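You operate a simulated robot arm through the tools that you are given. There is no shell and no other tool. Be economical: measure what you need, move in short steps, check, and stop when the job is done.

The job below is to be done with a simulated two-armed robot. You get a single attempt, and the scene is never put back.

TASK
Press the ball-shaped dough piece on the tray by the press flat and put it back there.
Fine: use the dough press and leave its tray shut.

Only the result counts: the job must be done as asked and must still hold three seconds after the hand-in. Knocking over, shifting, dropping, spilling or breaking anything else fails it.

THE ROBOT
Two 7-joint arms with two-finger grippers on one trunk, on a base that drives. Base frame: it is fixed to the floor where the robot stands at the start and does not move with it; the origin is under the middle of the robot, x ahead of it, y to its left, z up; the surface under the hand at the start is at about z = 0.83. Units: m, degrees, N and s.
The left shoulder is at the start at [0.024, 0.217, 1.13], the right one opposite. With the tool pointing down near the work surface each hand reaches from about 0.2 to 0.76 m from the robot's upright axis, wherever it stands, measured 20 degrees to its own side. Places, roughly: dough piece (6x6x4 cm) [0.6, 0.9, 0.8]; press lever [0.4, -0.1, 1]; press tray [0.4, 0.2, 0.8]; ring of the press tray [0.4, 0.1, 0.8]; small tray by the press [0.6, -0.1, 0.8]. Payload 2.2 kg a hand.
The TCP of each hand is the grasp point between the finger pads, 0.019 m short of the fingertips. In the tool frame z runs along the fingers and y along their closing line. The gripper opens to 0.116 m. The gripper's body begins 0.07 m behind the TCP.
Orientation is that of the tool frame in the base frame, as [roll, pitch, yaw] about the fixed x, y, z axes, in that order (R = Rz(yaw) Ry(pitch) Rx(roll)). With the fingers straight down and closing along the base's y, the tool's x points along the base's -x, its y along +y and its z along -z.

THE INTERFACE
- The arms move only by the tool drive_tool. It takes "left_deltas", "right_deltas" or both (then of equal length, played together; a hand with none holds still); each is a list of rows, each a list of 7 numbers: the shift along the tool's x, y, z in m, then the turn, a rotation vector about the tool's x, y, z in degrees, then the finger opening in m, from 0 to 0.116. In form: [[x, y, z, ax, ay, az, hand], ...]. A call has 1 to 20 rows; each row is the pose to reach, as a shift and turn from the pose commanded when the call began, along the tool's axes at that moment. Rows are played at 5 a second. More than 0.05 m and 8.6 degrees between two rows, or a gripper value outside its range, and nothing of the call is played. Where a pose cannot be reached the arm comes as near as it can. A force on the tool above 70 N (or 10 N above the force at the start of the call, whichever is more), or a blocked arm, ends the call early, and 0.2 s more pass. Each finger halts on what it meets, pressing with about 39 N; the grip force reading is that of the motor and also rises with nothing between the fingers. The clock runs only during rows and for 0.2 s after the last one: add rows that repeat a pose to give the fingers time. It gives the time, the measured TCP pose, the force on the tool (base axes), the opening and the grip force at its end, in the units of the frame above (readings bear some noise), with the torque about the TCP (base axes, N m) and any sound that the robot's microphone picked up.
- Cameras (640 x 400 px; columns grow to the right, rows downward): "scene" is now at [0.133, 0.0029, 1.3149]; the picture's right is [0.03, -1.00, 0.00], its down [-0.46, -0.01, -0.89] and it looks along [0.89, 0.02, -0.46] (base axes); focal length 214 px, centre (320, 200). "left" rides on the left gripper at [0.069, 0.015, -0.097] in its tool frame; the picture's right is [-0.22, 0.98, 0.00], its down [-0.76, -0.17, -0.63] and it looks along [-0.62, -0.14, 0.77] (tool axes); focal length 251 px, centre (320, 200). "right" rides on the right gripper at [0.069, -0.015, -0.097] in its tool frame; the picture's right is [0.21, 0.98, 0.00], its down [-0.76, 0.17, -0.63] and it looks along [-0.62, 0.14, 0.77] (tool axes); focal length 251 px, centre (320, 200). There is no depth. A picture from a camera that has moved, and an enlarged one, comes with that camera's place and axes in the base frame and with its lens.
- get_image(camera): a new picture of that camera. No time passes.
- slide_trunk(by): slides the trunk up (or, below 0, down) by that many m; the arms and the scene camera ride with it, the base frame stays. It gives what a move gives, with no picture.
- drive_base(legs): drives the robot by 1 to 6 legs, each [ahead, left, turn to the left] in m, m and degrees, along the robot's own axes; the way and the turn of a leg run together, so that a leg with both is an arc; at most 1.5 m and 180 degrees a leg. The arms and the cameras ride along, it lands a little off, and it stops where it bumps. It gives what a move gives.
- head_to(pan, tilt): turns the head with the scene camera to pan (to the left, within 80 degrees either way) and tilt (down, from -29 to 69), counted from straight ahead of the robot. It gives what a move gives.
- enlarge(camera, box): a new picture of the part [left, top, right, bottom] of that camera's present view, enlarged. No time passes.
- close_job(): hands the job in; it is judged then, once.

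Work in short steps. Places have to be worked out from the pictures, the camera data and where the tool is seen: move nearer, look again, correct. Check each grasp and each placing, and mend what went wrong. You have 120 turns and 88 pictures in all, those below and enlarged ones among them. Open the grippers and draw the arms clear of the work before you hand the job in, unless the task says otherwise; then end with one line.

The tools are called after "Emit:" by a JSON object that holds its "fn" and its "kwargs". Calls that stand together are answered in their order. drive_tool: Moves the arms, as the interface text tells. Its arguments: {"type":"object","properties":{"left_deltas":{"type":"array","items":{"type":"array","items":{"type":"number"}}},"right_deltas":{"type":"array","items":{"type":"array","items":{"type":"number"}}}},"required":[]} The other tools are called the same way: slide_trunk (by) slides the trunk up or down; drive_base (legs) drives the base; head_to (pan, tilt) turns the head that bears the scene camera; get_image (camera) takes a picture; enlarge (camera, box) takes an enlarged picture of a part of a camera's view; close_job () hands the job in.

At the start:

```text
time: 0.0
left_position: [0.4256, 0.2097, 1.2778]
left_tcp_rot: [-179.9, -0.1, 180.0]
left_wrist_force: [-0.2, 0.3, 0.1]
left_torque: [-0.03, -0.02, 0.01]
left_finger_gap: 0.1162
left_grip_force: 0.1
right_position: [0.4634, -0.0956, 1.2648]
right_tcp_rot: [179.9, -0.1, 179.9]
right_wrist_force: [-0.3, 0.2, -0.6]
right_torque: [0.01, -0.01, 0.01]
right_finger_gap: 0.116
right_grip_force: 0.0
trunk travel left (down, up): [-0.275, 0.215]
robot x, y, heading: [-0.0008, 0.0007, 0.2]
head pan, tilt: [1.5, 27.2]
```

scene: 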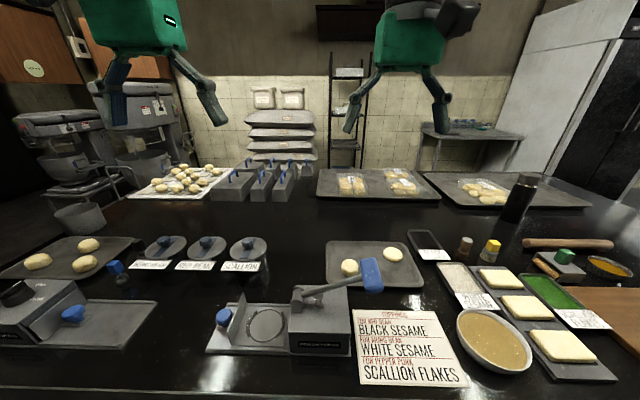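
right: 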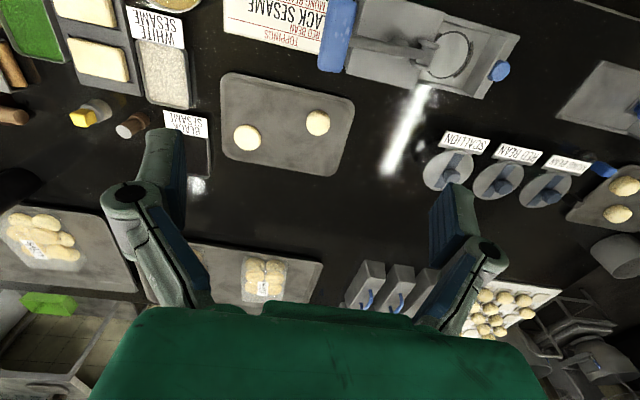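
left: 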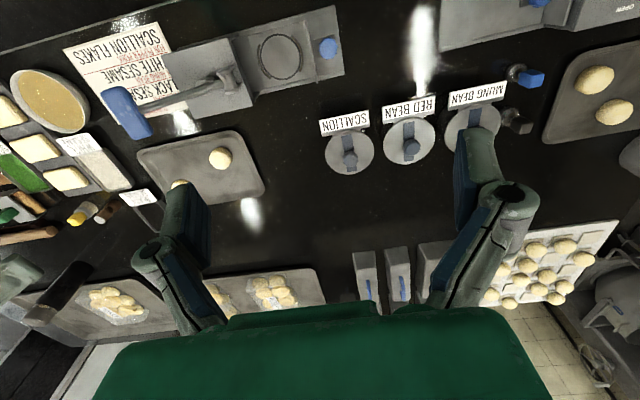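

The small tray by the press holds two dough pieces; I'll enlarge it and the press to see which piece is a ball and how the press works.

Emit:
{"fn": "enlarge", "kwargs": {"camera": "scene", "box": [200, 230, 440, 380]}}

Emit:
{"fn": "enlarge", "kwargs": {"camera": "scene", "box": [0, 220, 240, 370]}}

Emit:
{"fn": "enlarge", "kwargs": {"camera": "right", "box": [200, 0, 520, 200]}}

```text
2.67 times, centred on (320, 305) of scene
camera zoom: at [0.133, 0.0029, 1.3149], right [0.03, -1.0, 0.0], down [-0.46, -0.01, -0.89], along [0.89, 0.02, -0.46], focal length 572 px, centre (320, -80)
```

zoom: 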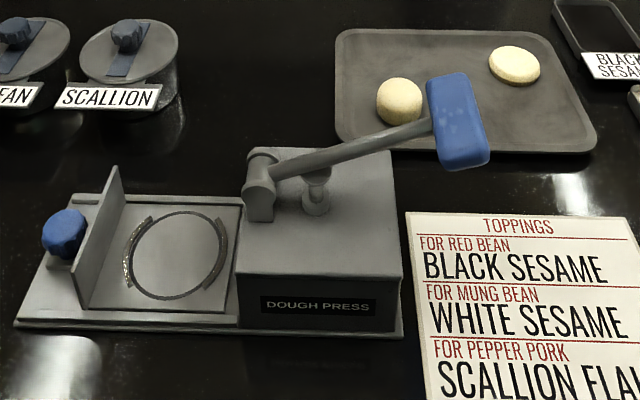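

```text
2.67 times, centred on (120, 295) of scene
camera zoom: at [0.133, 0.0029, 1.3149], right [0.03, -1.0, 0.0], down [-0.46, -0.01, -0.89], along [0.89, 0.02, -0.46], focal length 572 px, centre (853, -53)
```

zoom: 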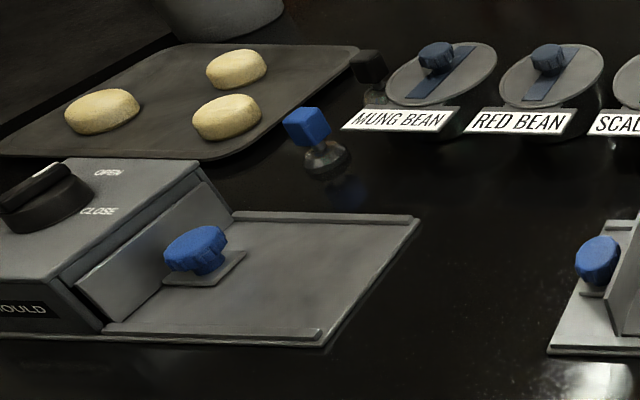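

```text
2.00 times, centred on (360, 100) of right
camera zoom: at [0.3952, -0.1116, 1.3614], right [-0.21, 0.98, 0.0], down [0.76, 0.17, 0.63], along [0.62, 0.14, -0.78], focal length 503 px, centre (240, 400)
```

zoom: 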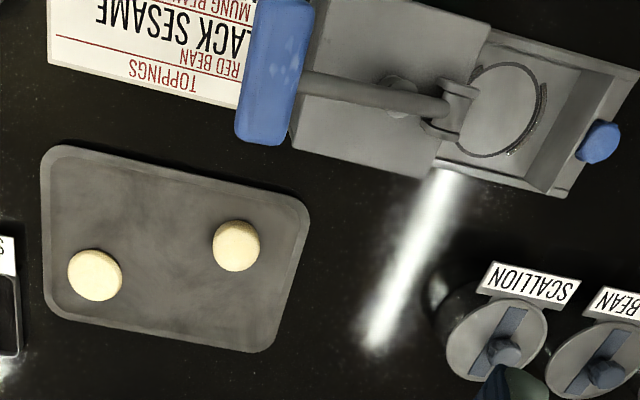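

The left-hand piece on the small tray is the ball (about [0.594, -0.073]) and the other is already flat. I'll take the right hand above the ball, turning it so that the fingers close along base x.

Emit:
{"fn": "drive_tool", "kwargs": {"right_deltas": [[-0.012, 0.002, 0.015, 0, 0, 8.2, 0.116], [-0.024, 0.004, 0.03, 0, 0, 16.4, 0.116], [-0.036, 0.006, 0.045, 0, 0, 24.6, 0.116], [-0.048, 0.008, 0.06, 0, 0, 32.8, 0.116], [-0.06, 0.01, 0.075, 0, 0, 41, 0.116], [-0.072, 0.012, 0.09, 0, 0, 49.2, 0.116], [-0.084, 0.014, 0.105, 0, 0, 57.4, 0.116], [-0.096, 0.016, 0.12, 0, 0, 65.6, 0.116], [-0.108, 0.018, 0.135, 0, 0, 73.8, 0.116], [-0.12, 0.02, 0.15, 0, 0, 82, 0.116], [-0.131, 0.023, 0.165, 0, 0, 90, 0.116], [-0.131, 0.023, 0.165, 0, 0, 90, 0.116]]}}

Emit:
{"fn": "get_image", "kwargs": {"camera": "right"}}

Emit:
{"fn": "get_image", "kwargs": {"camera": "scene"}}

```text
time: 2.8
left_position: [0.4186, 0.2112, 1.2802]
left_tcp_rot: [-179.8, 0.2, -179.9]
left_wrist_force: [-0.4, -0.3, 0.1]
left_torque: [0.02, 0.0, -0.02]
left_finger_gap: 0.1159
left_grip_force: 0.0
right_position: [0.6018, -0.1044, 1.119]
right_tcp_rot: [179.6, -3.6, 86.7]
right_wrist_force: [-0.1, 0.0, -0.5]
right_torque: [-0.02, 0.03, 0.05]
right_finger_gap: 0.1159
right_grip_force: 0.0
trunk travel left (down, up): [-0.275, 0.215]
robot x, y, heading: [-0.0, -0.0005, 0.0]
head pan, tilt: [1.5, 27.2]
stopped in row 12 (right hand): the arm was blocked; the commanded pose is now the measured one
```

```text
81 pictures are left
camera right: at [0.5899, -0.0408, 1.2201], right [0.99, 0.16, 0.02], down [0.12, -0.8, 0.58], along [0.11, -0.57, -0.81], focal length 251 px, centre (320, 200)
```

right: 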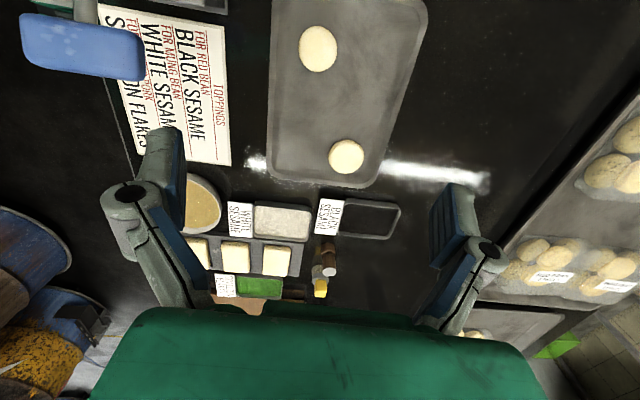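

```text
80 pictures are left
camera scene: at [0.1339, 0.0038, 1.3148], right [0.03, -1.0, 0.0], down [-0.46, -0.01, -0.89], along [0.89, 0.02, -0.46], focal length 214 px, centre (320, 200)
```

scene: 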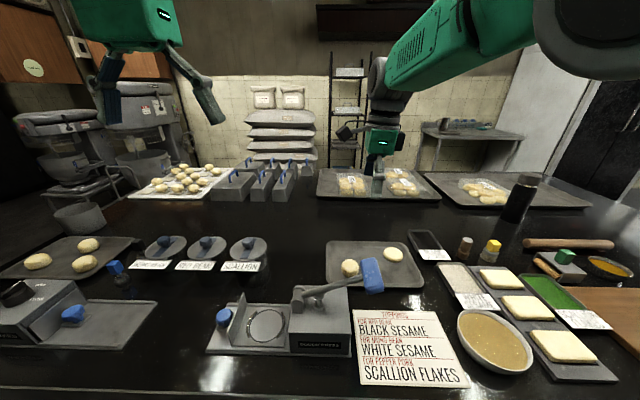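

The right wrist ran to its limit turning this way, so I'll use the left arm for the dough, with its camera facing outward, and keep the right arm for the lever. The right hand draws back and the left turns and moves in part of the way.

Emit:
{"fn": "drive_tool", "kwargs": {"right_deltas": [[-0.02, -0.01, -0.008, 0, 0, -7.3, 0.116], [-0.04, -0.03, -0.015, 0, 0, -14.5, 0.116], [-0.06, -0.05, -0.02, 0, 0, -21.8, 0.116], [-0.08, -0.07, -0.03, 0, 0, -29, 0.116], [-0.1, -0.09, -0.04, 0, 0, -36.3, 0.1], [-0.12, -0.11, -0.05, 0, 0, -43.5, 0.08], [-0.14, -0.13, -0.06, 0, 0, -50.8, 0.06], [-0.16, -0.15, -0.07, 0, 0, -58, 0.04], [-0.18, -0.17, -0.08, 0, 0, -65.3, 0.02], [-0.2, -0.18, -0.08, 0, 0, -72.5, 0], [-0.2, -0.19, -0.08, 0, 0, -79.8, 0], [-0.2, -0.2, -0.08, 0, 0, -86.7, 0]], "left_deltas": [[0, 0, 0, 0, 0, 7.5, 0.116], [-0.01, -0.01, 0.01, 0, 0, 15, 0.116], [-0.02, -0.02, 0.02, 0, 0, 22.5, 0.116], [-0.03, -0.03, 0.03, 0, 0, 30, 0.116], [-0.04, -0.045, 0.04, 0, 0, 37.5, 0.116], [-0.055, -0.06, 0.05, 0, 0, 45, 0.116], [-0.07, -0.075, 0.06, 0, 0, 52.5, 0.116], [-0.085, -0.09, 0.07, 0, 0, 60, 0.116], [-0.1, -0.105, 0.08, 0, 0, 67.5, 0.116], [-0.115, -0.12, 0.09, 0, 0, 75, 0.116], [-0.13, -0.135, 0.1, 0, 0, 82.5, 0.116], [-0.145, -0.15, 0.1, 0, 0, 90, 0.116]]}}

Emit:
{"fn": "get_image", "kwargs": {"camera": "left"}}

```text
time: 5.4
left_position: [0.5659, 0.063, 1.1827]
left_tcp_rot: [179.8, 0.2, 89.8]
left_wrist_force: [-0.4, 0.2, -0.4]
left_torque: [-0.01, 0.02, -0.02]
left_finger_gap: 0.1161
left_grip_force: 0.1
right_position: [0.3887, -0.2933, 1.1846]
right_tcp_rot: [176.7, 0.4, 173.8]
right_wrist_force: [-0.8, -0.1, -0.8]
right_torque: [0.02, -0.05, -0.01]
right_finger_gap: 0.0
right_grip_force: 28.5
trunk travel left (down, up): [-0.275, 0.215]
robot x, y, heading: [0.0024, 0.0016, -0.0]
head pan, tilt: [1.5, 27.2]
```

```text
79 pictures are left
camera left: at [0.5799, 0.1313, 1.2783], right [0.98, -0.22, 0.0], down [-0.17, -0.75, 0.63], along [-0.13, -0.62, -0.77], focal length 251 px, centre (320, 200)
```

left: 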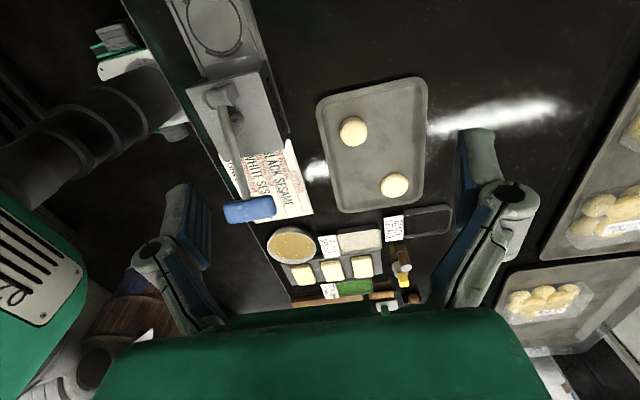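

The left hand took the orientation; the ball is now at about [0.600, -0.069]. I move above it at z 1.0 and look again.

Emit:
{"fn": "drive_tool", "kwargs": {"left_deltas": [[-0.04, 0.01, 0.02, 0, 0, 0, 0.116], [-0.08, 0.02, 0.05, 0, 0, 0, 0.116], [-0.11, 0.03, 0.09, 0, 0, 0, 0.116], [-0.132, 0.034, 0.13, 0, 0, 0, 0.116], [-0.132, 0.034, 0.17, 0, 0, 0, 0.116], [-0.132, 0.034, 0.2, 0, 0, 0, 0.116], [-0.132, 0.034, 0.2, 0, 0, 0, 0.116]]}}

Emit:
{"fn": "get_image", "kwargs": {"camera": "left"}}

Emit:
{"fn": "get_image", "kwargs": {"camera": "scene"}}

```text
refused: row 2 steps farther than a row can; nothing moved
```

```text
78 pictures are left
camera left: at [0.5799, 0.1313, 1.2783], right [0.98, -0.22, 0.0], down [-0.17, -0.75, 0.63], along [-0.13, -0.62, -0.77], focal length 251 px, centre (320, 200)
```

left: 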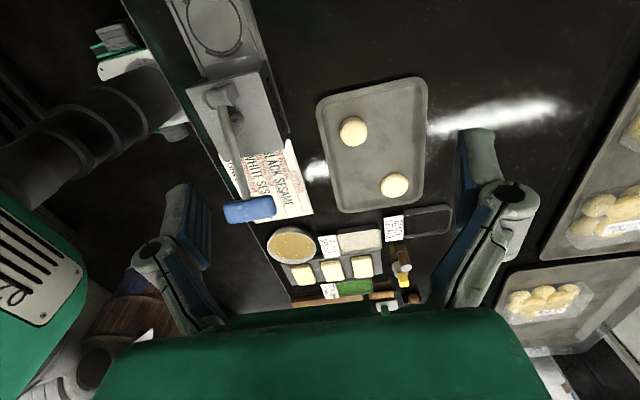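

```text
77 pictures are left
camera scene: at [0.1344, 0.0041, 1.3147], right [0.03, -1.0, 0.0], down [-0.46, -0.01, -0.89], along [0.89, 0.02, -0.46], focal length 214 px, centre (320, 200)
```

scene: 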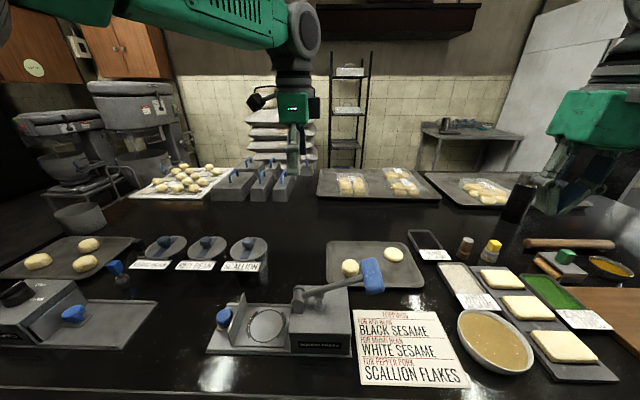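

The call was refused for too large a combined step; I repeat it with smaller rows.

Emit:
{"fn": "drive_tool", "kwargs": {"left_deltas": [[-0.03, 0.007, 0.02, 0, 0, 0, 0.116], [-0.06, 0.014, 0.045, 0, 0, 0, 0.116], [-0.09, 0.021, 0.07, 0, 0, 0, 0.116], [-0.115, 0.028, 0.1, 0, 0, 0, 0.116], [-0.132, 0.034, 0.13, 0, 0, 0, 0.116], [-0.132, 0.034, 0.165, 0, 0, 0, 0.116], [-0.132, 0.034, 0.2, 0, 0, 0, 0.116], [-0.132, 0.034, 0.2, 0, 0, 0, 0.116]]}}

Emit:
{"fn": "get_image", "kwargs": {"camera": "left"}}

Emit:
{"fn": "get_image", "kwargs": {"camera": "scene"}}

```text
time: 7.2
left_position: [0.5989, -0.0743, 0.9835]
left_tcp_rot: [179.8, 0.0, 89.9]
left_wrist_force: [-0.9, -0.4, 0.4]
left_torque: [0.0, 0.02, 0.0]
left_finger_gap: 0.116
left_grip_force: 0.0
right_position: [0.3888, -0.2959, 1.1855]
right_tcp_rot: [176.5, 0.6, 173.8]
right_wrist_force: [-0.4, -0.4, 0.4]
right_torque: [0.02, 0.01, -0.01]
right_finger_gap: 0.0
right_grip_force: 27.7
trunk travel left (down, up): [-0.275, 0.215]
robot x, y, heading: [0.0, 0.0024, 0.2]
head pan, tilt: [1.5, 27.2]
```

```text
76 pictures are left
camera left: at [0.6129, -0.0057, 1.0801], right [0.98, -0.22, 0.0], down [-0.17, -0.76, 0.63], along [-0.13, -0.62, -0.77], focal length 251 px, centre (320, 200)
```

left: 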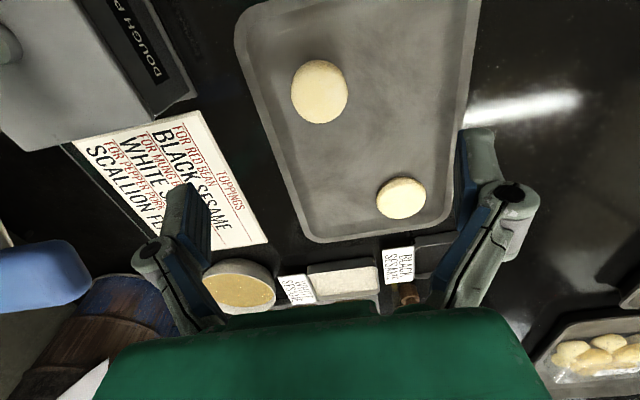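

```text
75 pictures are left
camera scene: at [0.1339, -0.0009, 1.3148], right [0.03, -1.0, 0.0], down [-0.46, -0.01, -0.89], along [0.89, 0.02, -0.46], focal length 214 px, centre (320, 200)
```

scene: 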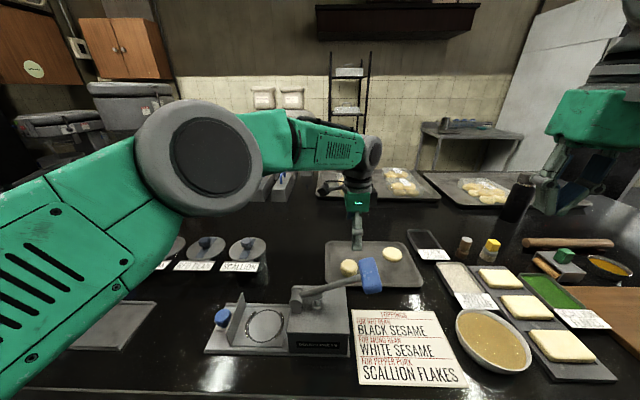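

The ball is at about [0.601, -0.068], 4.8 cm wide. I narrow the fingers to 8 cm, centre, and descend to z 0.87.

Emit:
{"fn": "drive_tool", "kwargs": {"left_deltas": [[0.005, 0.002, 0.02, 0, 0, 0, 0.08], [0.005, 0.002, 0.05, 0, 0, 0, 0.08], [0.005, 0.002, 0.08, 0, 0, 0, 0.08], [0.005, 0.002, 0.1, 0, 0, 0, 0.08], [0.005, 0.002, 0.113, 0, 0, 0, 0.08], [0.005, 0.002, 0.113, 0, 0, 0, 0.08]]}}

Emit:
{"fn": "get_image", "kwargs": {"camera": "left"}}

Emit:
{"fn": "enlarge", "kwargs": {"camera": "scene", "box": [280, 200, 440, 300]}}

```text
time: 8.6
left_position: [0.6031, -0.07, 0.8701]
left_tcp_rot: [179.8, 0.0, 90.1]
left_wrist_force: [-0.7, 0.9, 0.2]
left_torque: [0.0, -0.02, 0.01]
left_finger_gap: 0.0803
left_grip_force: 0.2
right_position: [0.3885, -0.2974, 1.1852]
right_tcp_rot: [176.5, 0.3, 173.7]
right_wrist_force: [0.7, 0.2, 0.4]
right_torque: [0.01, 0.03, 0.0]
right_finger_gap: 0.0001
right_grip_force: 28.5
trunk travel left (down, up): [-0.275, 0.215]
robot x, y, heading: [0.0025, 0.0015, -0.3]
head pan, tilt: [1.5, 27.2]
```

```text
74 pictures are left
camera left: at [0.6166, -0.0006, 0.9658], right [0.98, -0.21, 0.0], down [-0.17, -0.76, 0.63], along [-0.13, -0.62, -0.77], focal length 251 px, centre (320, 200)
```

left: 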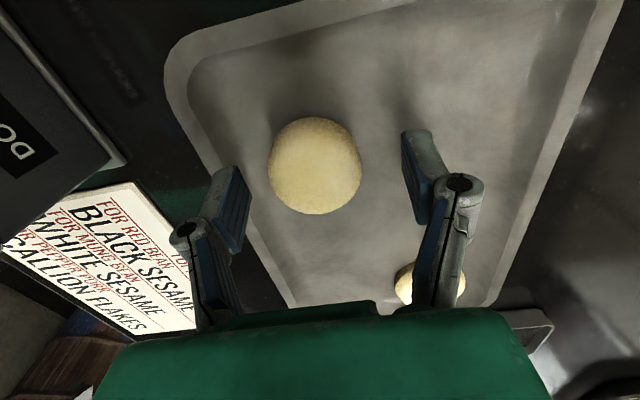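

```text
4.00 times, centred on (360, 250) of scene
camera zoom: at [0.1341, -0.002, 1.3148], right [0.03, -1.0, 0.0], down [-0.46, -0.01, -0.89], along [0.89, 0.03, -0.46], focal length 858 px, centre (160, 0)
```

zoom: 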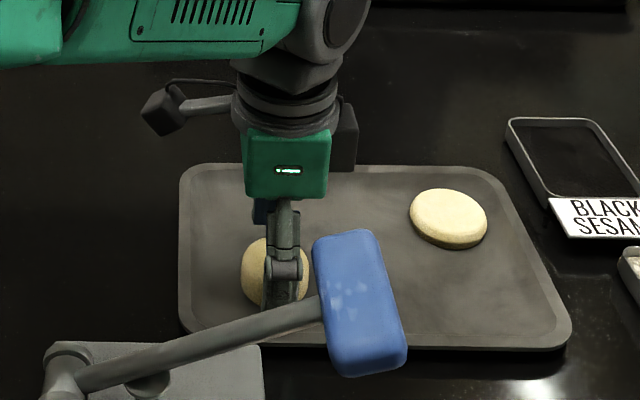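

Triangulating the two views puts the ball centre at about [0.600, -0.071, 0.847]. I descend to z 0.853 and close gently.

Emit:
{"fn": "drive_tool", "kwargs": {"left_deltas": [[-0.001, -0.003, 0.01, 0, 0, 0, 0.08], [-0.001, -0.003, 0.017, 0, 0, 0, 0.08], [-0.001, -0.003, 0.017, 0, 0, 0, 0.06], [-0.001, -0.003, 0.017, 0, 0, 0, 0.046], [-0.001, -0.003, 0.017, 0, 0, 0, 0.044], [-0.001, -0.003, 0.017, 0, 0, 0, 0.044]]}}

Emit:
{"fn": "get_image", "kwargs": {"camera": "left"}}

```text
time: 10.0
left_position: [0.5985, -0.0711, 0.8541]
left_tcp_rot: [179.7, 0.1, 90.0]
left_wrist_force: [-2.4, -1.4, 10.7]
left_torque: [-0.02, 0.27, 0.01]
left_finger_gap: 0.0475
left_grip_force: 39.3
right_position: [0.3883, -0.2978, 1.1851]
right_tcp_rot: [176.4, 0.5, 173.7]
right_wrist_force: [-0.3, 0.5, -0.1]
right_torque: [-0.02, 0.01, 0.01]
right_finger_gap: 0.0
right_grip_force: 28.1
trunk travel left (down, up): [-0.275, 0.215]
robot x, y, heading: [0.0001, -0.0019, 0.1]
head pan, tilt: [1.5, 27.2]
```

```text
72 pictures are left
camera left: at [0.6128, -0.002, 0.9501], right [0.98, -0.21, 0.01], down [-0.17, -0.76, 0.63], along [-0.13, -0.62, -0.77], focal length 251 px, centre (320, 200)
```

left: 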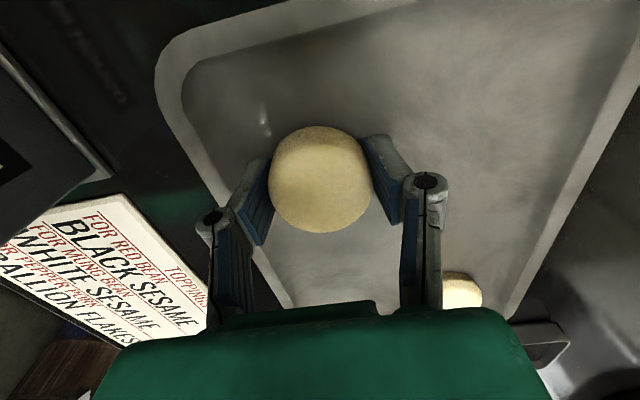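

The ball is gripped at 4.75 cm and the tips just touch the tray. I lift straight up to about z 1.12.

Emit:
{"fn": "drive_tool", "kwargs": {"left_deltas": [[0, 0, -0.02, 0, 0, 0, 0.044], [0, 0, -0.06, 0, 0, 0, 0.044], [0, 0, -0.1, 0, 0, 0, 0.044], [0, 0, -0.14, 0, 0, 0, 0.044], [0, 0, -0.18, 0, 0, 0, 0.044], [0, 0, -0.22, 0, 0, 0, 0.044], [0, 0, -0.26, 0, 0, 0, 0.044]]}}

Emit:
{"fn": "get_image", "kwargs": {"camera": "left"}}

```text
time: 11.6
left_position: [0.5957, -0.0786, 1.1076]
left_tcp_rot: [179.5, -0.3, 88.8]
left_wrist_force: [1.1, -0.3, 0.5]
left_torque: [-0.02, 0.03, 0.0]
left_finger_gap: 0.044
left_grip_force: 0.2
left hand out of reach, approached as far as the arm can: row 7
right_position: [0.3894, -0.2976, 1.185]
right_tcp_rot: [176.5, 0.4, 173.7]
right_wrist_force: [0.3, -0.2, -0.3]
right_torque: [-0.02, 0.04, 0.01]
right_finger_gap: 0.0001
right_grip_force: 28.8
trunk travel left (down, up): [-0.275, 0.215]
robot x, y, heading: [0.002, -0.0036, -0.0]
head pan, tilt: [1.5, 27.2]
```

```text
71 pictures are left
camera left: at [0.6108, -0.0108, 1.204], right [0.97, -0.23, 0.01], down [-0.19, -0.76, 0.63], along [-0.14, -0.61, -0.78], focal length 251 px, centre (320, 200)
```

left: 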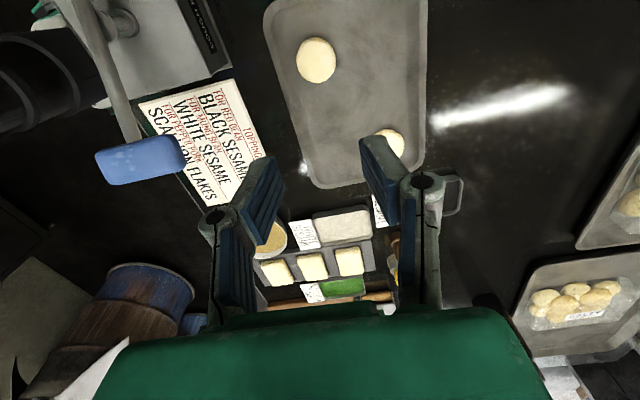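

The ball slid out and stayed in place on the tray: I gripped above its equator. I open, go down again to z 0.87 and correct.

Emit:
{"fn": "drive_tool", "kwargs": {"left_deltas": [[0, 0, 0.04, 0, 0, 0, 0.08], [0, 0, 0.08, 0, 0, 0, 0.08], [0, 0, 0.12, 0, 0, 0, 0.08], [0, 0, 0.16, 0, 0, 0, 0.08], [0, 0, 0.19, 0, 0, 0, 0.08], [0, 0, 0.21, 0, 0, 0, 0.08], [0, 0, 0.225, 0, 0, 0, 0.08], [0, 0, 0.225, 0, 0, 0, 0.08]]}}

Emit:
{"fn": "get_image", "kwargs": {"camera": "left"}}

```text
time: 13.4
left_position: [0.5986, -0.0711, 0.8856]
left_tcp_rot: [179.8, 0.0, 90.1]
left_wrist_force: [0.5, 0.4, -0.1]
left_torque: [0.04, -0.05, -0.01]
left_finger_gap: 0.0799
left_grip_force: 0.1
right_position: [0.3881, -0.2975, 1.1844]
right_tcp_rot: [176.5, 0.5, 173.8]
right_wrist_force: [0.2, 0.4, -0.1]
right_torque: [-0.02, -0.01, -0.02]
right_finger_gap: 0.0001
right_grip_force: 28.2
trunk travel left (down, up): [-0.275, 0.215]
robot x, y, heading: [0.0012, -0.0021, 0.2]
head pan, tilt: [1.5, 27.2]
```

```text
70 pictures are left
camera left: at [0.6123, -0.0024, 0.982], right [0.98, -0.21, 0.0], down [-0.17, -0.76, 0.63], along [-0.13, -0.62, -0.77], focal length 251 px, centre (320, 200)
```

left: 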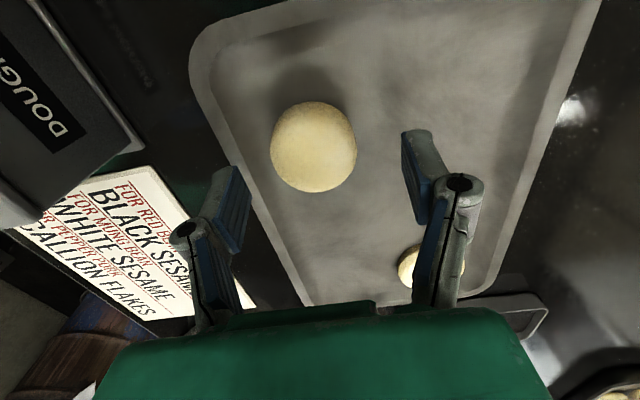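

The ball is at about [0.596, -0.071]. I lower with open fingers to z 0.845 and read the force before closing.

Emit:
{"fn": "drive_tool", "kwargs": {"left_deltas": [[0, -0.002, 0.015, 0, 0, 0, 0.08], [0, -0.002, 0.03, 0, 0, 0, 0.08], [0, -0.002, 0.035, 0, 0, 0, 0.08], [0, -0.002, 0.04, 0, 0, 0, 0.08], [0, -0.002, 0.04, 0, 0, 0, 0.08]]}}

```text
time: 14.6
left_position: [0.5978, -0.0698, 0.8478]
left_tcp_rot: [179.4, -0.1, 90.1]
left_wrist_force: [8.9, -0.3, 23.2]
left_torque: [0.06, -1.21, 0.09]
left_finger_gap: 0.0952
left_grip_force: 11.7
right_position: [0.3883, -0.2986, 1.1847]
right_tcp_rot: [176.4, 0.4, 173.7]
right_wrist_force: [0.6, -0.1, 0.2]
right_torque: [-0.01, -0.03, 0.01]
right_finger_gap: 0.0
right_grip_force: 28.7
trunk travel left (down, up): [-0.275, 0.215]
robot x, y, heading: [-0.0035, -0.0036, -0.2]
head pan, tilt: [1.5, 27.2]
```

A finger ran onto the tray's near rim and was pushed outward. I back up at once and look.

Emit:
{"fn": "drive_tool", "kwargs": {"left_deltas": [[0, 0, -0.01, 0, 0, 0, 0.095], [0, 0, -0.03, 0, 0, 0, 0.095], [0, 0, -0.037, 0, 0, 0, 0.07], [0, 0, -0.037, 0, 0, 0, 0.062], [0, 0, -0.037, 0, 0, 0, 0.062]]}}

Emit:
{"fn": "get_image", "kwargs": {"camera": "left"}}

Emit:
{"fn": "enlarge", "kwargs": {"camera": "scene", "box": [280, 200, 440, 300]}}

```text
time: 15.8
left_position: [0.596, -0.0701, 0.8843]
left_tcp_rot: [179.8, 0.0, 90.0]
left_wrist_force: [0.8, -0.2, 0.8]
left_torque: [-0.02, 0.0, -0.01]
left_finger_gap: 0.0621
left_grip_force: 0.1
right_position: [0.3885, -0.2971, 1.1856]
right_tcp_rot: [176.4, 0.4, 173.9]
right_wrist_force: [-0.2, 0.2, 1.0]
right_torque: [-0.01, -0.01, -0.01]
right_finger_gap: 0.0001
right_grip_force: 28.3
trunk travel left (down, up): [-0.275, 0.215]
robot x, y, heading: [0.0043, 0.003, 0.0]
head pan, tilt: [1.5, 27.2]
```

```text
69 pictures are left
camera left: at [0.6098, -0.0021, 0.9804], right [0.98, -0.21, 0.0], down [-0.17, -0.76, 0.63], along [-0.13, -0.62, -0.77], focal length 251 px, centre (320, 200)
```

left: 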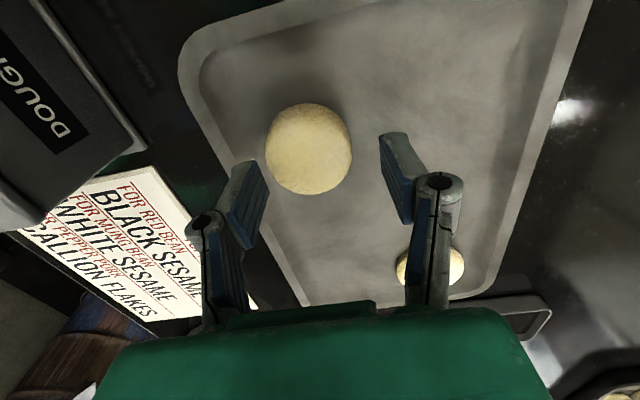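

```text
4.00 times, centred on (360, 250) of scene
camera zoom: at [0.134, -0.002, 1.3148], right [0.03, -1.0, 0.0], down [-0.46, -0.01, -0.89], along [0.89, 0.03, -0.46], focal length 858 px, centre (160, 0)
```

zoom: 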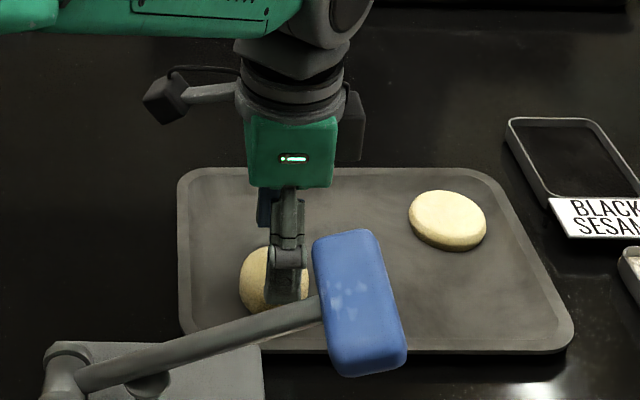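

Re-measured, the ball centre is about [0.591, -0.069, 0.848]; the floor contact is near z 0.829. I centre 5 mm nearer, go to z 0.850 with a 6.2 cm opening, and close with full grip.

Emit:
{"fn": "drive_tool", "kwargs": {"left_deltas": [[0.001, -0.005, 0.005, 0, 0, 0, 0.062], [0.001, -0.005, 0.015, 0, 0, 0, 0.062], [0.001, -0.005, 0.025, 0, 0, 0, 0.062], [0.001, -0.005, 0.033, 0, 0, 0, 0.062], [0.001, -0.005, 0.033, 0, 0, 0, 0.062]]}}

Emit:
{"fn": "get_image", "kwargs": {"camera": "left"}}

```text
time: 17.0
left_position: [0.5912, -0.0683, 0.8531]
left_tcp_rot: [179.6, 0.1, 90.0]
left_wrist_force: [-0.5, 0.1, 9.6]
left_torque: [0.02, -0.02, 0.0]
left_finger_gap: 0.0632
left_grip_force: 0.1
right_position: [0.3872, -0.297, 1.1851]
right_tcp_rot: [176.4, 0.4, 173.7]
right_wrist_force: [-0.5, 0.3, 0.3]
right_torque: [-0.01, 0.01, -0.01]
right_finger_gap: 0.0001
right_grip_force: 28.4
trunk travel left (down, up): [-0.275, 0.215]
robot x, y, heading: [0.0044, -0.0017, 0.1]
head pan, tilt: [1.5, 27.2]
```

```text
67 pictures are left
camera left: at [0.6048, -0.0007, 0.9486], right [0.98, -0.21, 0.01], down [-0.17, -0.76, 0.63], along [-0.13, -0.62, -0.77], focal length 251 px, centre (320, 200)
```

left: 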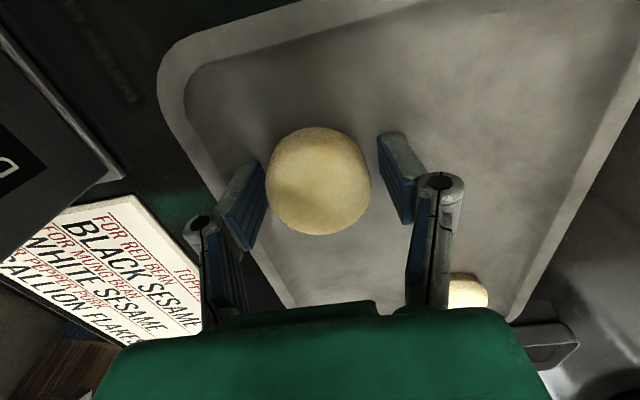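

The tips touch the floor at TCP z 0.853, so height is right. Close fully and lift slightly to check.

Emit:
{"fn": "drive_tool", "kwargs": {"left_deltas": [[0, 0, -0.001, 0, 0, 0, 0.04], [0, 0, -0.001, 0, 0, 0, 0.02], [0, 0, -0.001, 0, 0, 0, 0], [0, 0, -0.001, 0, 0, 0, 0], [0, 0, -0.001, 0, 0, 0, 0]]}}

Emit:
{"fn": "get_image", "kwargs": {"camera": "left"}}

```text
time: 18.2
left_position: [0.5903, -0.0703, 0.8529]
left_tcp_rot: [179.7, 0.2, 90.0]
left_wrist_force: [-5.4, -0.3, 20.4]
left_torque: [0.0, 0.54, -0.02]
left_finger_gap: 0.0472
left_grip_force: 39.3
right_position: [0.3871, -0.2978, 1.186]
right_tcp_rot: [176.4, 0.5, 173.7]
right_wrist_force: [-0.9, 0.6, 0.2]
right_torque: [0.0, 0.0, 0.02]
right_finger_gap: 0.0001
right_grip_force: 28.9
trunk travel left (down, up): [-0.275, 0.215]
robot x, y, heading: [-0.0012, -0.0003, 0.1]
head pan, tilt: [1.5, 27.2]
```

```text
66 pictures are left
camera left: at [0.6042, -0.0009, 0.9499], right [0.98, -0.21, 0.01], down [-0.17, -0.76, 0.63], along [-0.13, -0.62, -0.77], focal length 251 px, centre (320, 200)
```

left: 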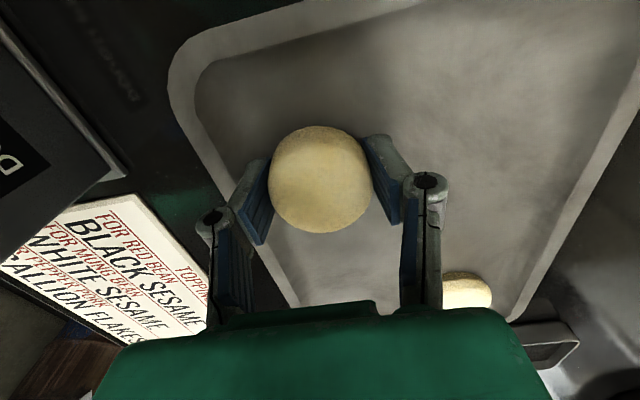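

Gripped at 4.7 cm with full force. I lift slowly 4 cm and check.

Emit:
{"fn": "drive_tool", "kwargs": {"left_deltas": [[0, 0, -0.005, 0, 0, 0, 0], [0, 0, -0.012, 0, 0, 0, 0], [0, 0, -0.02, 0, 0, 0, 0], [0, 0, -0.03, 0, 0, 0, 0], [0, 0, -0.04, 0, 0, 0, 0]]}}

Emit:
{"fn": "get_image", "kwargs": {"camera": "left"}}

```text
time: 19.4
left_position: [0.5891, -0.0694, 0.8929]
left_tcp_rot: [179.7, 0.0, 89.9]
left_wrist_force: [-0.2, 0.2, -0.7]
left_torque: [0.0, -0.01, -0.03]
left_finger_gap: 0.0473
left_grip_force: 39.3
right_position: [0.388, -0.2977, 1.1855]
right_tcp_rot: [176.3, 0.3, 173.8]
right_wrist_force: [-0.7, 0.0, -0.1]
right_torque: [-0.05, 0.03, -0.01]
right_finger_gap: 0.0
right_grip_force: 28.3
trunk travel left (down, up): [-0.275, 0.215]
robot x, y, heading: [-0.0037, 0.002, -0.1]
head pan, tilt: [1.5, 27.2]
```

```text
65 pictures are left
camera left: at [0.6041, -0.0008, 0.9885], right [0.98, -0.22, 0.0], down [-0.17, -0.76, 0.63], along [-0.13, -0.62, -0.77], focal length 251 px, centre (320, 200)
```

left: 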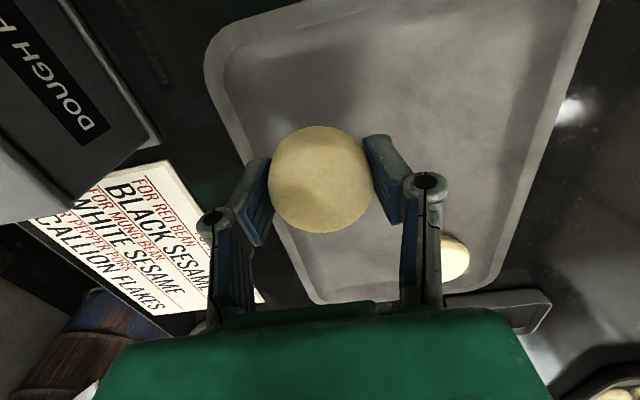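

Held firmly. I lift on, move left to y 0.125, then back to x 0.42 above the ring, staying away from the lever.

Emit:
{"fn": "drive_tool", "kwargs": {"left_deltas": [[0, 0, -0.04, 0, 0, 0, 0], [0, 0, -0.08, 0, 0, 0, 0], [0.01, 0, -0.12, 0, 0, 0, 0], [0.04, 0, -0.15, 0, 0, 0, 0], [0.08, 0, -0.16, 0, 0, 0, 0], [0.12, 0, -0.16, 0, 0, 0, 0], [0.16, 0, -0.16, 0, 0, 0, 0], [0.194, -0.015, -0.16, 0, 0, 0, 0], [0.194, -0.05, -0.16, 0, 0, 0, 0], [0.194, -0.085, -0.16, 0, 0, 0, 0], [0.194, -0.12, -0.16, 0, 0, 0, 0], [0.194, -0.15, -0.16, 0, 0, 0, 0], [0.194, -0.169, -0.16, 0, 0, 0, 0], [0.194, -0.169, -0.16, 0, 0, 0, 0]]}}

Emit:
{"fn": "get_image", "kwargs": {"camera": "left"}}

Emit:
{"fn": "get_image", "kwargs": {"camera": "scene"}}

```text
time: 22.4
left_position: [0.4224, 0.1239, 1.0503]
left_tcp_rot: [179.8, 0.2, 90.0]
left_wrist_force: [0.4, -0.1, -0.6]
left_torque: [-0.01, -0.01, 0.03]
left_finger_gap: 0.0472
left_grip_force: 38.7
right_position: [0.3888, -0.2962, 1.1847]
right_tcp_rot: [176.4, 0.4, 173.7]
right_wrist_force: [-0.2, -0.3, -0.2]
right_torque: [0.03, 0.01, -0.01]
right_finger_gap: 0.0
right_grip_force: 28.1
trunk travel left (down, up): [-0.275, 0.215]
robot x, y, heading: [-0.0025, -0.0011, -0.2]
head pan, tilt: [1.5, 27.2]
```

```text
64 pictures are left
camera left: at [0.437, 0.1941, 1.1474], right [0.98, -0.21, 0.0], down [-0.17, -0.76, 0.63], along [-0.13, -0.62, -0.77], focal length 251 px, centre (320, 200)
```

left: 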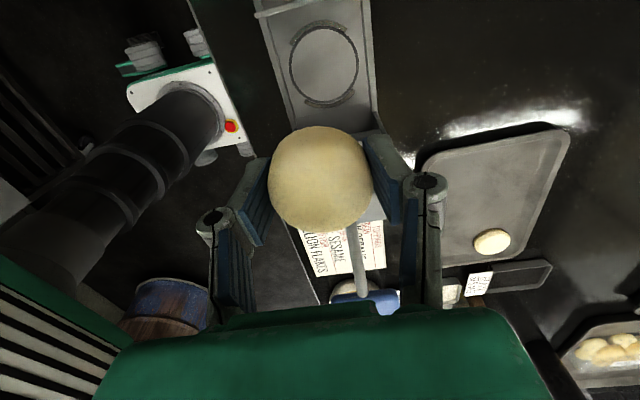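

```text
63 pictures are left
camera scene: at [0.1333, 0.0001, 1.3148], right [0.03, -1.0, 0.0], down [-0.46, -0.01, -0.89], along [0.89, 0.02, -0.46], focal length 214 px, centre (320, 200)
```

scene: 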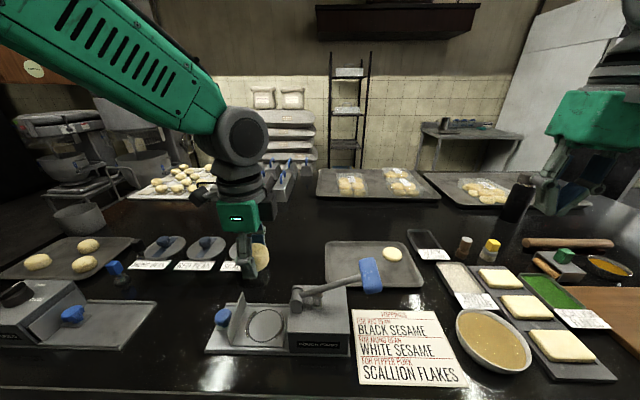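

Combining both views, the ring centre is near [0.432, 0.132]. I shift there and lower to z 0.95 to look again.

Emit:
{"fn": "drive_tool", "kwargs": {"left_deltas": [[0.008, 0.009, 0.03, 0, 0, 0, 0], [0.008, 0.009, 0.06, 0, 0, 0, 0], [0.008, 0.009, 0.09, 0, 0, 0, 0], [0.008, 0.009, 0.1, 0, 0, 0, 0], [0.008, 0.009, 0.1, 0, 0, 0, 0]]}}

Emit:
{"fn": "get_image", "kwargs": {"camera": "left"}}

Emit:
{"fn": "enlarge", "kwargs": {"camera": "scene", "box": [180, 220, 400, 370]}}

```text
time: 23.6
left_position: [0.4314, 0.1315, 0.952]
left_tcp_rot: [179.8, 0.0, 90.1]
left_wrist_force: [-0.4, 0.0, -1.0]
left_torque: [-0.01, 0.02, -0.01]
left_finger_gap: 0.0473
left_grip_force: 39.0
right_position: [0.3895, -0.2978, 1.1851]
right_tcp_rot: [176.4, 0.4, 173.9]
right_wrist_force: [0.2, -0.3, 0.5]
right_torque: [0.05, 0.03, 0.02]
right_finger_gap: 0.0001
right_grip_force: 28.5
trunk travel left (down, up): [-0.275, 0.215]
robot x, y, heading: [-0.0, 0.0025, -0.1]
head pan, tilt: [1.5, 27.2]
```

```text
62 pictures are left
camera left: at [0.4448, 0.2012, 1.0477], right [0.98, -0.22, 0.0], down [-0.17, -0.76, 0.63], along [-0.13, -0.62, -0.77], focal length 251 px, centre (320, 200)
```

left: 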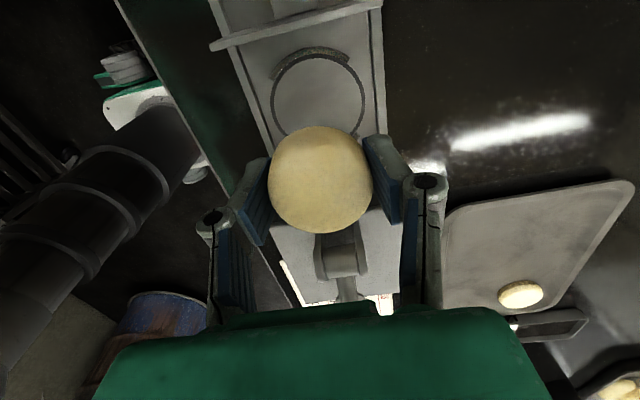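

```text
2.67 times, centred on (290, 295) of scene
camera zoom: at [0.133, -0.0003, 1.3149], right [0.03, -1.0, 0.0], down [-0.46, -0.01, -0.89], along [0.89, 0.02, -0.46], focal length 572 px, centre (400, -53)
```

zoom: 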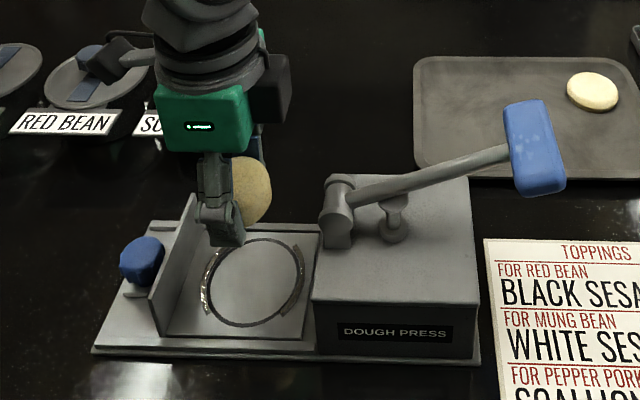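

The ring centre is at about [0.432, 0.133, 0.83] and the hand is right above it. I lower to z 0.865, then creep.

Emit:
{"fn": "drive_tool", "kwargs": {"left_deltas": [[0.0015, 0.0005, 0.03, 0, 0, 0, 0], [0.0015, 0.0005, 0.06, 0, 0, 0, 0], [0.0015, 0.0005, 0.08, 0, 0, 0, 0], [0.0015, 0.0005, 0.087, 0, 0, 0, 0], [0.0015, 0.0005, 0.087, 0, 0, 0, 0]]}}

Emit:
{"fn": "get_image", "kwargs": {"camera": "left"}}

Emit:
{"fn": "enlarge", "kwargs": {"camera": "scene", "box": [190, 260, 350, 360]}}

```text
time: 24.8
left_position: [0.4325, 0.1341, 0.8657]
left_tcp_rot: [179.8, 0.0, 90.0]
left_wrist_force: [0.0, 0.6, -0.8]
left_torque: [0.01, -0.01, -0.01]
left_finger_gap: 0.0471
left_grip_force: 39.3
right_position: [0.3887, -0.2969, 1.1848]
right_tcp_rot: [176.4, 0.4, 173.8]
right_wrist_force: [0.4, -0.3, 0.1]
right_torque: [-0.02, 0.01, -0.02]
right_finger_gap: 0.0
right_grip_force: 28.4
trunk travel left (down, up): [-0.275, 0.215]
robot x, y, heading: [0.0, -0.0002, 0.1]
head pan, tilt: [1.5, 27.2]
```

```text
60 pictures are left
camera left: at [0.4466, 0.2032, 0.9608], right [0.98, -0.22, 0.0], down [-0.17, -0.76, 0.63], along [-0.13, -0.62, -0.77], focal length 251 px, centre (320, 200)
```

left: 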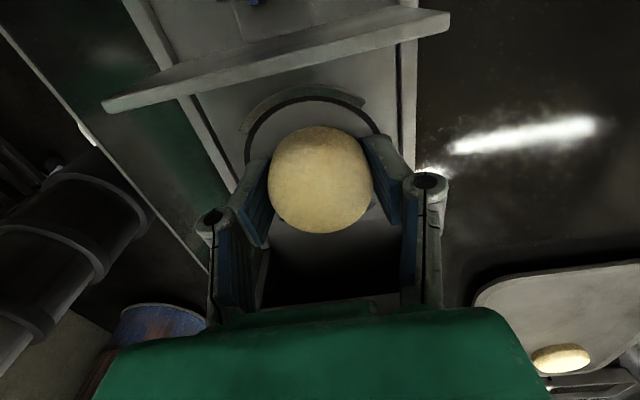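

```text
4.00 times, centred on (270, 310) of scene
camera zoom: at [0.1334, -0.0004, 1.3149], right [0.03, -1.0, 0.0], down [-0.46, -0.01, -0.89], along [0.89, 0.02, -0.46], focal length 858 px, centre (520, -240)
```

zoom: 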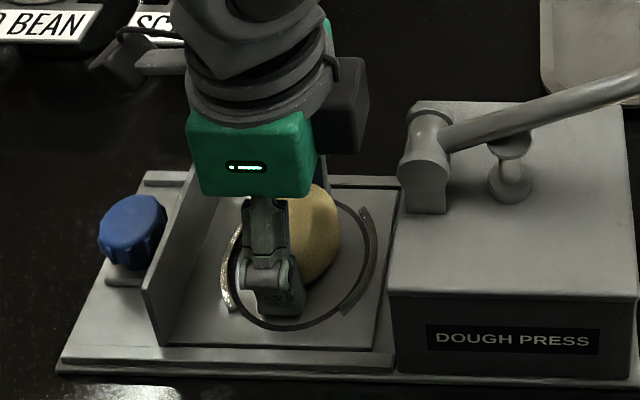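

Well centred over the ring. I lower in small steps toward contact.

Emit:
{"fn": "drive_tool", "kwargs": {"left_deltas": [[0, 0, 0.004, 0, 0, 0, 0], [0, 0, 0.008, 0, 0, 0, 0], [0, 0, 0.011, 0, 0, 0, 0], [0, 0, 0.014, 0, 0, 0, 0], [0, 0, 0.014, 0, 0, 0, 0]]}}

```text
time: 25.6
left_position: [0.433, 0.1333, 0.8621]
left_tcp_rot: [179.2, 0.2, 90.1]
left_wrist_force: [-18.5, 1.2, 48.2]
left_torque: [0.03, 1.89, -0.01]
left_finger_gap: 0.0475
left_grip_force: 38.9
right_position: [0.3847, -0.2977, 1.1859]
right_tcp_rot: [176.5, 0.6, 173.9]
right_wrist_force: [0.3, 0.3, -0.8]
right_torque: [-0.02, 0.05, 0.02]
right_finger_gap: 0.0001
right_grip_force: 28.5
trunk travel left (down, up): [-0.275, 0.215]
robot x, y, heading: [0.001, -0.0003, 0.1]
head pan, tilt: [1.5, 27.2]
stopped in row 3 (left hand): the force on the tool passed its limit at 76 N (the readings are from after the stop); the commanded pose is now the measured one
```

Contact at TCP z 0.862. I relieve by 2 mm, then open slowly to 7 cm and inspect.

Emit:
{"fn": "drive_tool", "kwargs": {"left_deltas": [[0, 0, -0.001, 0, 0, 0, 0], [0, 0, -0.001, 0, 0, 0, 0], [0, 0, -0.001, 0, 0, 0, 0.045], [0, 0, -0.001, 0, 0, 0, 0.052], [0, 0, -0.001, 0, 0, 0, 0.058], [0, 0, -0.001, 0, 0, 0, 0.062], [0, 0, -0.001, 0, 0, 0, 0.062]]}}

Emit:
{"fn": "get_image", "kwargs": {"camera": "left"}}

```text
time: 27.2
left_position: [0.4352, 0.1343, 0.8584]
left_tcp_rot: [179.3, 0.2, 90.0]
left_wrist_force: [-1.4, -0.4, 23.9]
left_torque: [0.04, 0.09, -0.01]
left_finger_gap: 0.067
left_grip_force: 9.8
right_position: [0.3873, -0.2968, 1.1859]
right_tcp_rot: [176.5, 0.5, 173.8]
right_wrist_force: [0.4, 0.0, -0.6]
right_torque: [-0.01, 0.05, -0.02]
right_finger_gap: 0.0
right_grip_force: 28.7
trunk travel left (down, up): [-0.275, 0.215]
robot x, y, heading: [-0.003, 0.0033, -0.1]
head pan, tilt: [1.5, 27.2]
```

```text
58 pictures are left
camera left: at [0.4484, 0.2033, 0.9548], right [0.98, -0.21, 0.01], down [-0.17, -0.75, 0.63], along [-0.13, -0.62, -0.77], focal length 251 px, centre (320, 200)
```

left: 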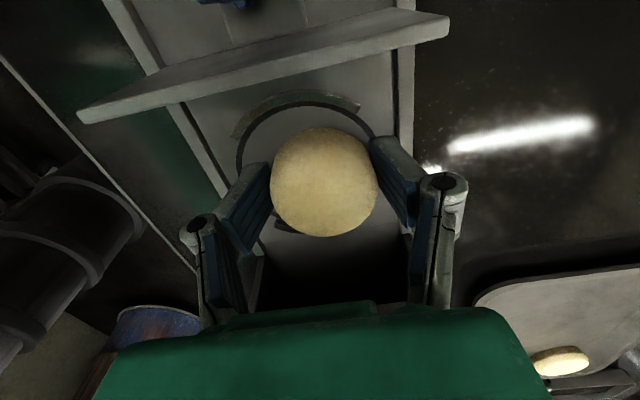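

Dough is released inside the ring. I raise straight up and look.

Emit:
{"fn": "drive_tool", "kwargs": {"left_deltas": [[0, 0, -0.006, 0, 0, 0, 0.066], [0, 0, -0.015, 0, 0, 0, 0.066], [0, 0, -0.04, 0, 0, 0, 0.066], [0, 0, -0.08, 0, 0, 0, 0.066], [0, 0, -0.12, 0, 0, 0, 0.066], [0, 0, -0.16, 0, 0, 0, 0.066]]}}

Emit:
{"fn": "get_image", "kwargs": {"camera": "left"}}

Emit:
{"fn": "enlarge", "kwargs": {"camera": "scene", "box": [190, 240, 390, 365]}}

```text
time: 28.6
left_position: [0.4341, 0.134, 1.0198]
left_tcp_rot: [179.2, 0.2, 90.0]
left_wrist_force: [-0.2, -0.2, 0.9]
left_torque: [0.01, -0.01, -0.01]
left_finger_gap: 0.0662
left_grip_force: 0.0
right_position: [0.3871, -0.2961, 1.1856]
right_tcp_rot: [176.6, 0.5, 173.8]
right_wrist_force: [0.0, 0.0, 0.8]
right_torque: [-0.01, 0.02, -0.04]
right_finger_gap: 0.0
right_grip_force: 28.8
trunk travel left (down, up): [-0.275, 0.215]
robot x, y, heading: [0.0037, -0.0005, 0.2]
head pan, tilt: [1.5, 27.2]
```

```text
57 pictures are left
camera left: at [0.447, 0.2037, 1.1162], right [0.98, -0.21, 0.01], down [-0.17, -0.75, 0.63], along [-0.12, -0.62, -0.77], focal length 251 px, centre (320, 200)
```

left: 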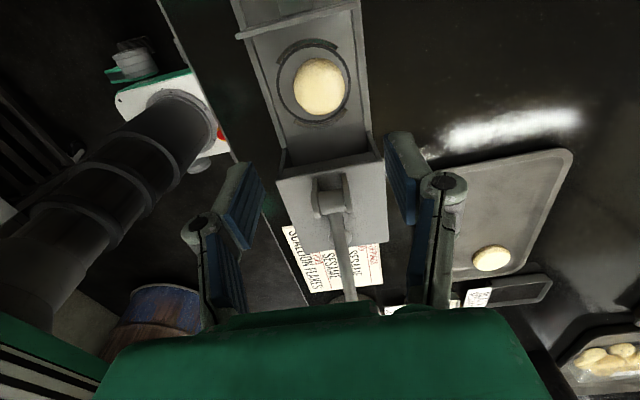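

```text
3.20 times, centred on (290, 302) of scene
camera zoom: at [0.1322, 0.0003, 1.315], right [0.03, -1.0, 0.0], down [-0.46, -0.01, -0.89], along [0.89, 0.02, -0.46], focal length 686 px, centre (416, -128)
```

zoom: 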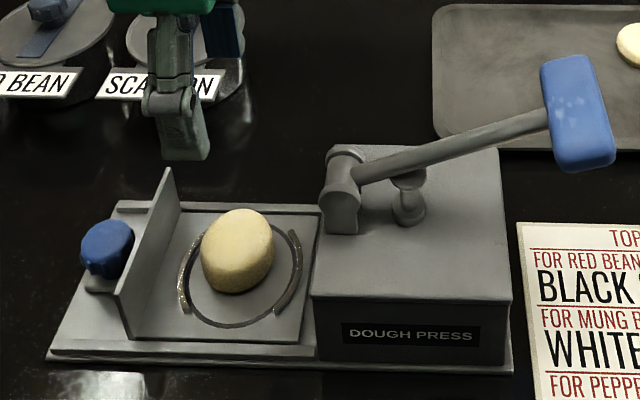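

The ball sits in the ring. Next I move the left hand above the knob (about [0.427, 0.22, 0.865]) and look at it.

Emit:
{"fn": "drive_tool", "kwargs": {"left_deltas": [[0.03, -0.002, 0, 0, 0, 0, 0.07], [0.06, -0.004, 0, 0, 0, 0, 0.07], [0.09, -0.006, 0, 0, 0, 0, 0.07], [0.09, -0.006, 0, 0, 0, 0, 0.07]]}}

Emit:
{"fn": "get_image", "kwargs": {"camera": "left"}}

```text
time: 29.6
left_position: [0.4276, 0.2257, 1.0179]
left_tcp_rot: [179.3, 0.2, 90.1]
left_wrist_force: [-0.7, -1.1, -0.1]
left_torque: [0.03, 0.01, -0.03]
left_finger_gap: 0.0702
left_grip_force: 0.0
right_position: [0.3885, -0.2957, 1.1861]
right_tcp_rot: [176.5, 0.4, 173.7]
right_wrist_force: [0.4, -0.2, 0.8]
right_torque: [0.01, 0.04, -0.02]
right_finger_gap: 0.0
right_grip_force: 28.5
trunk travel left (down, up): [-0.275, 0.215]
robot x, y, heading: [0.0017, -0.0016, 0.2]
head pan, tilt: [1.5, 27.2]
```

```text
55 pictures are left
camera left: at [0.4406, 0.2951, 1.1149], right [0.98, -0.21, 0.01], down [-0.17, -0.75, 0.63], along [-0.13, -0.62, -0.77], focal length 251 px, centre (320, 200)
```

left: 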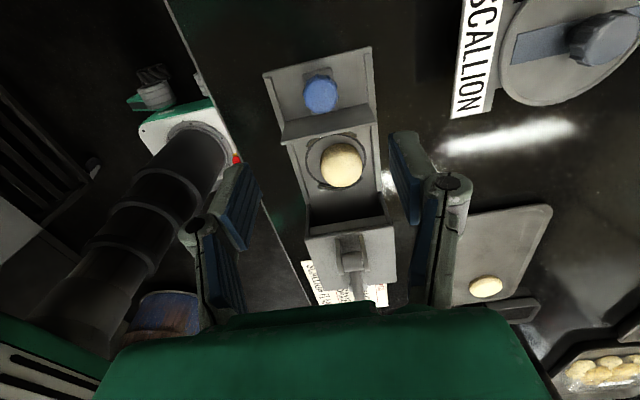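

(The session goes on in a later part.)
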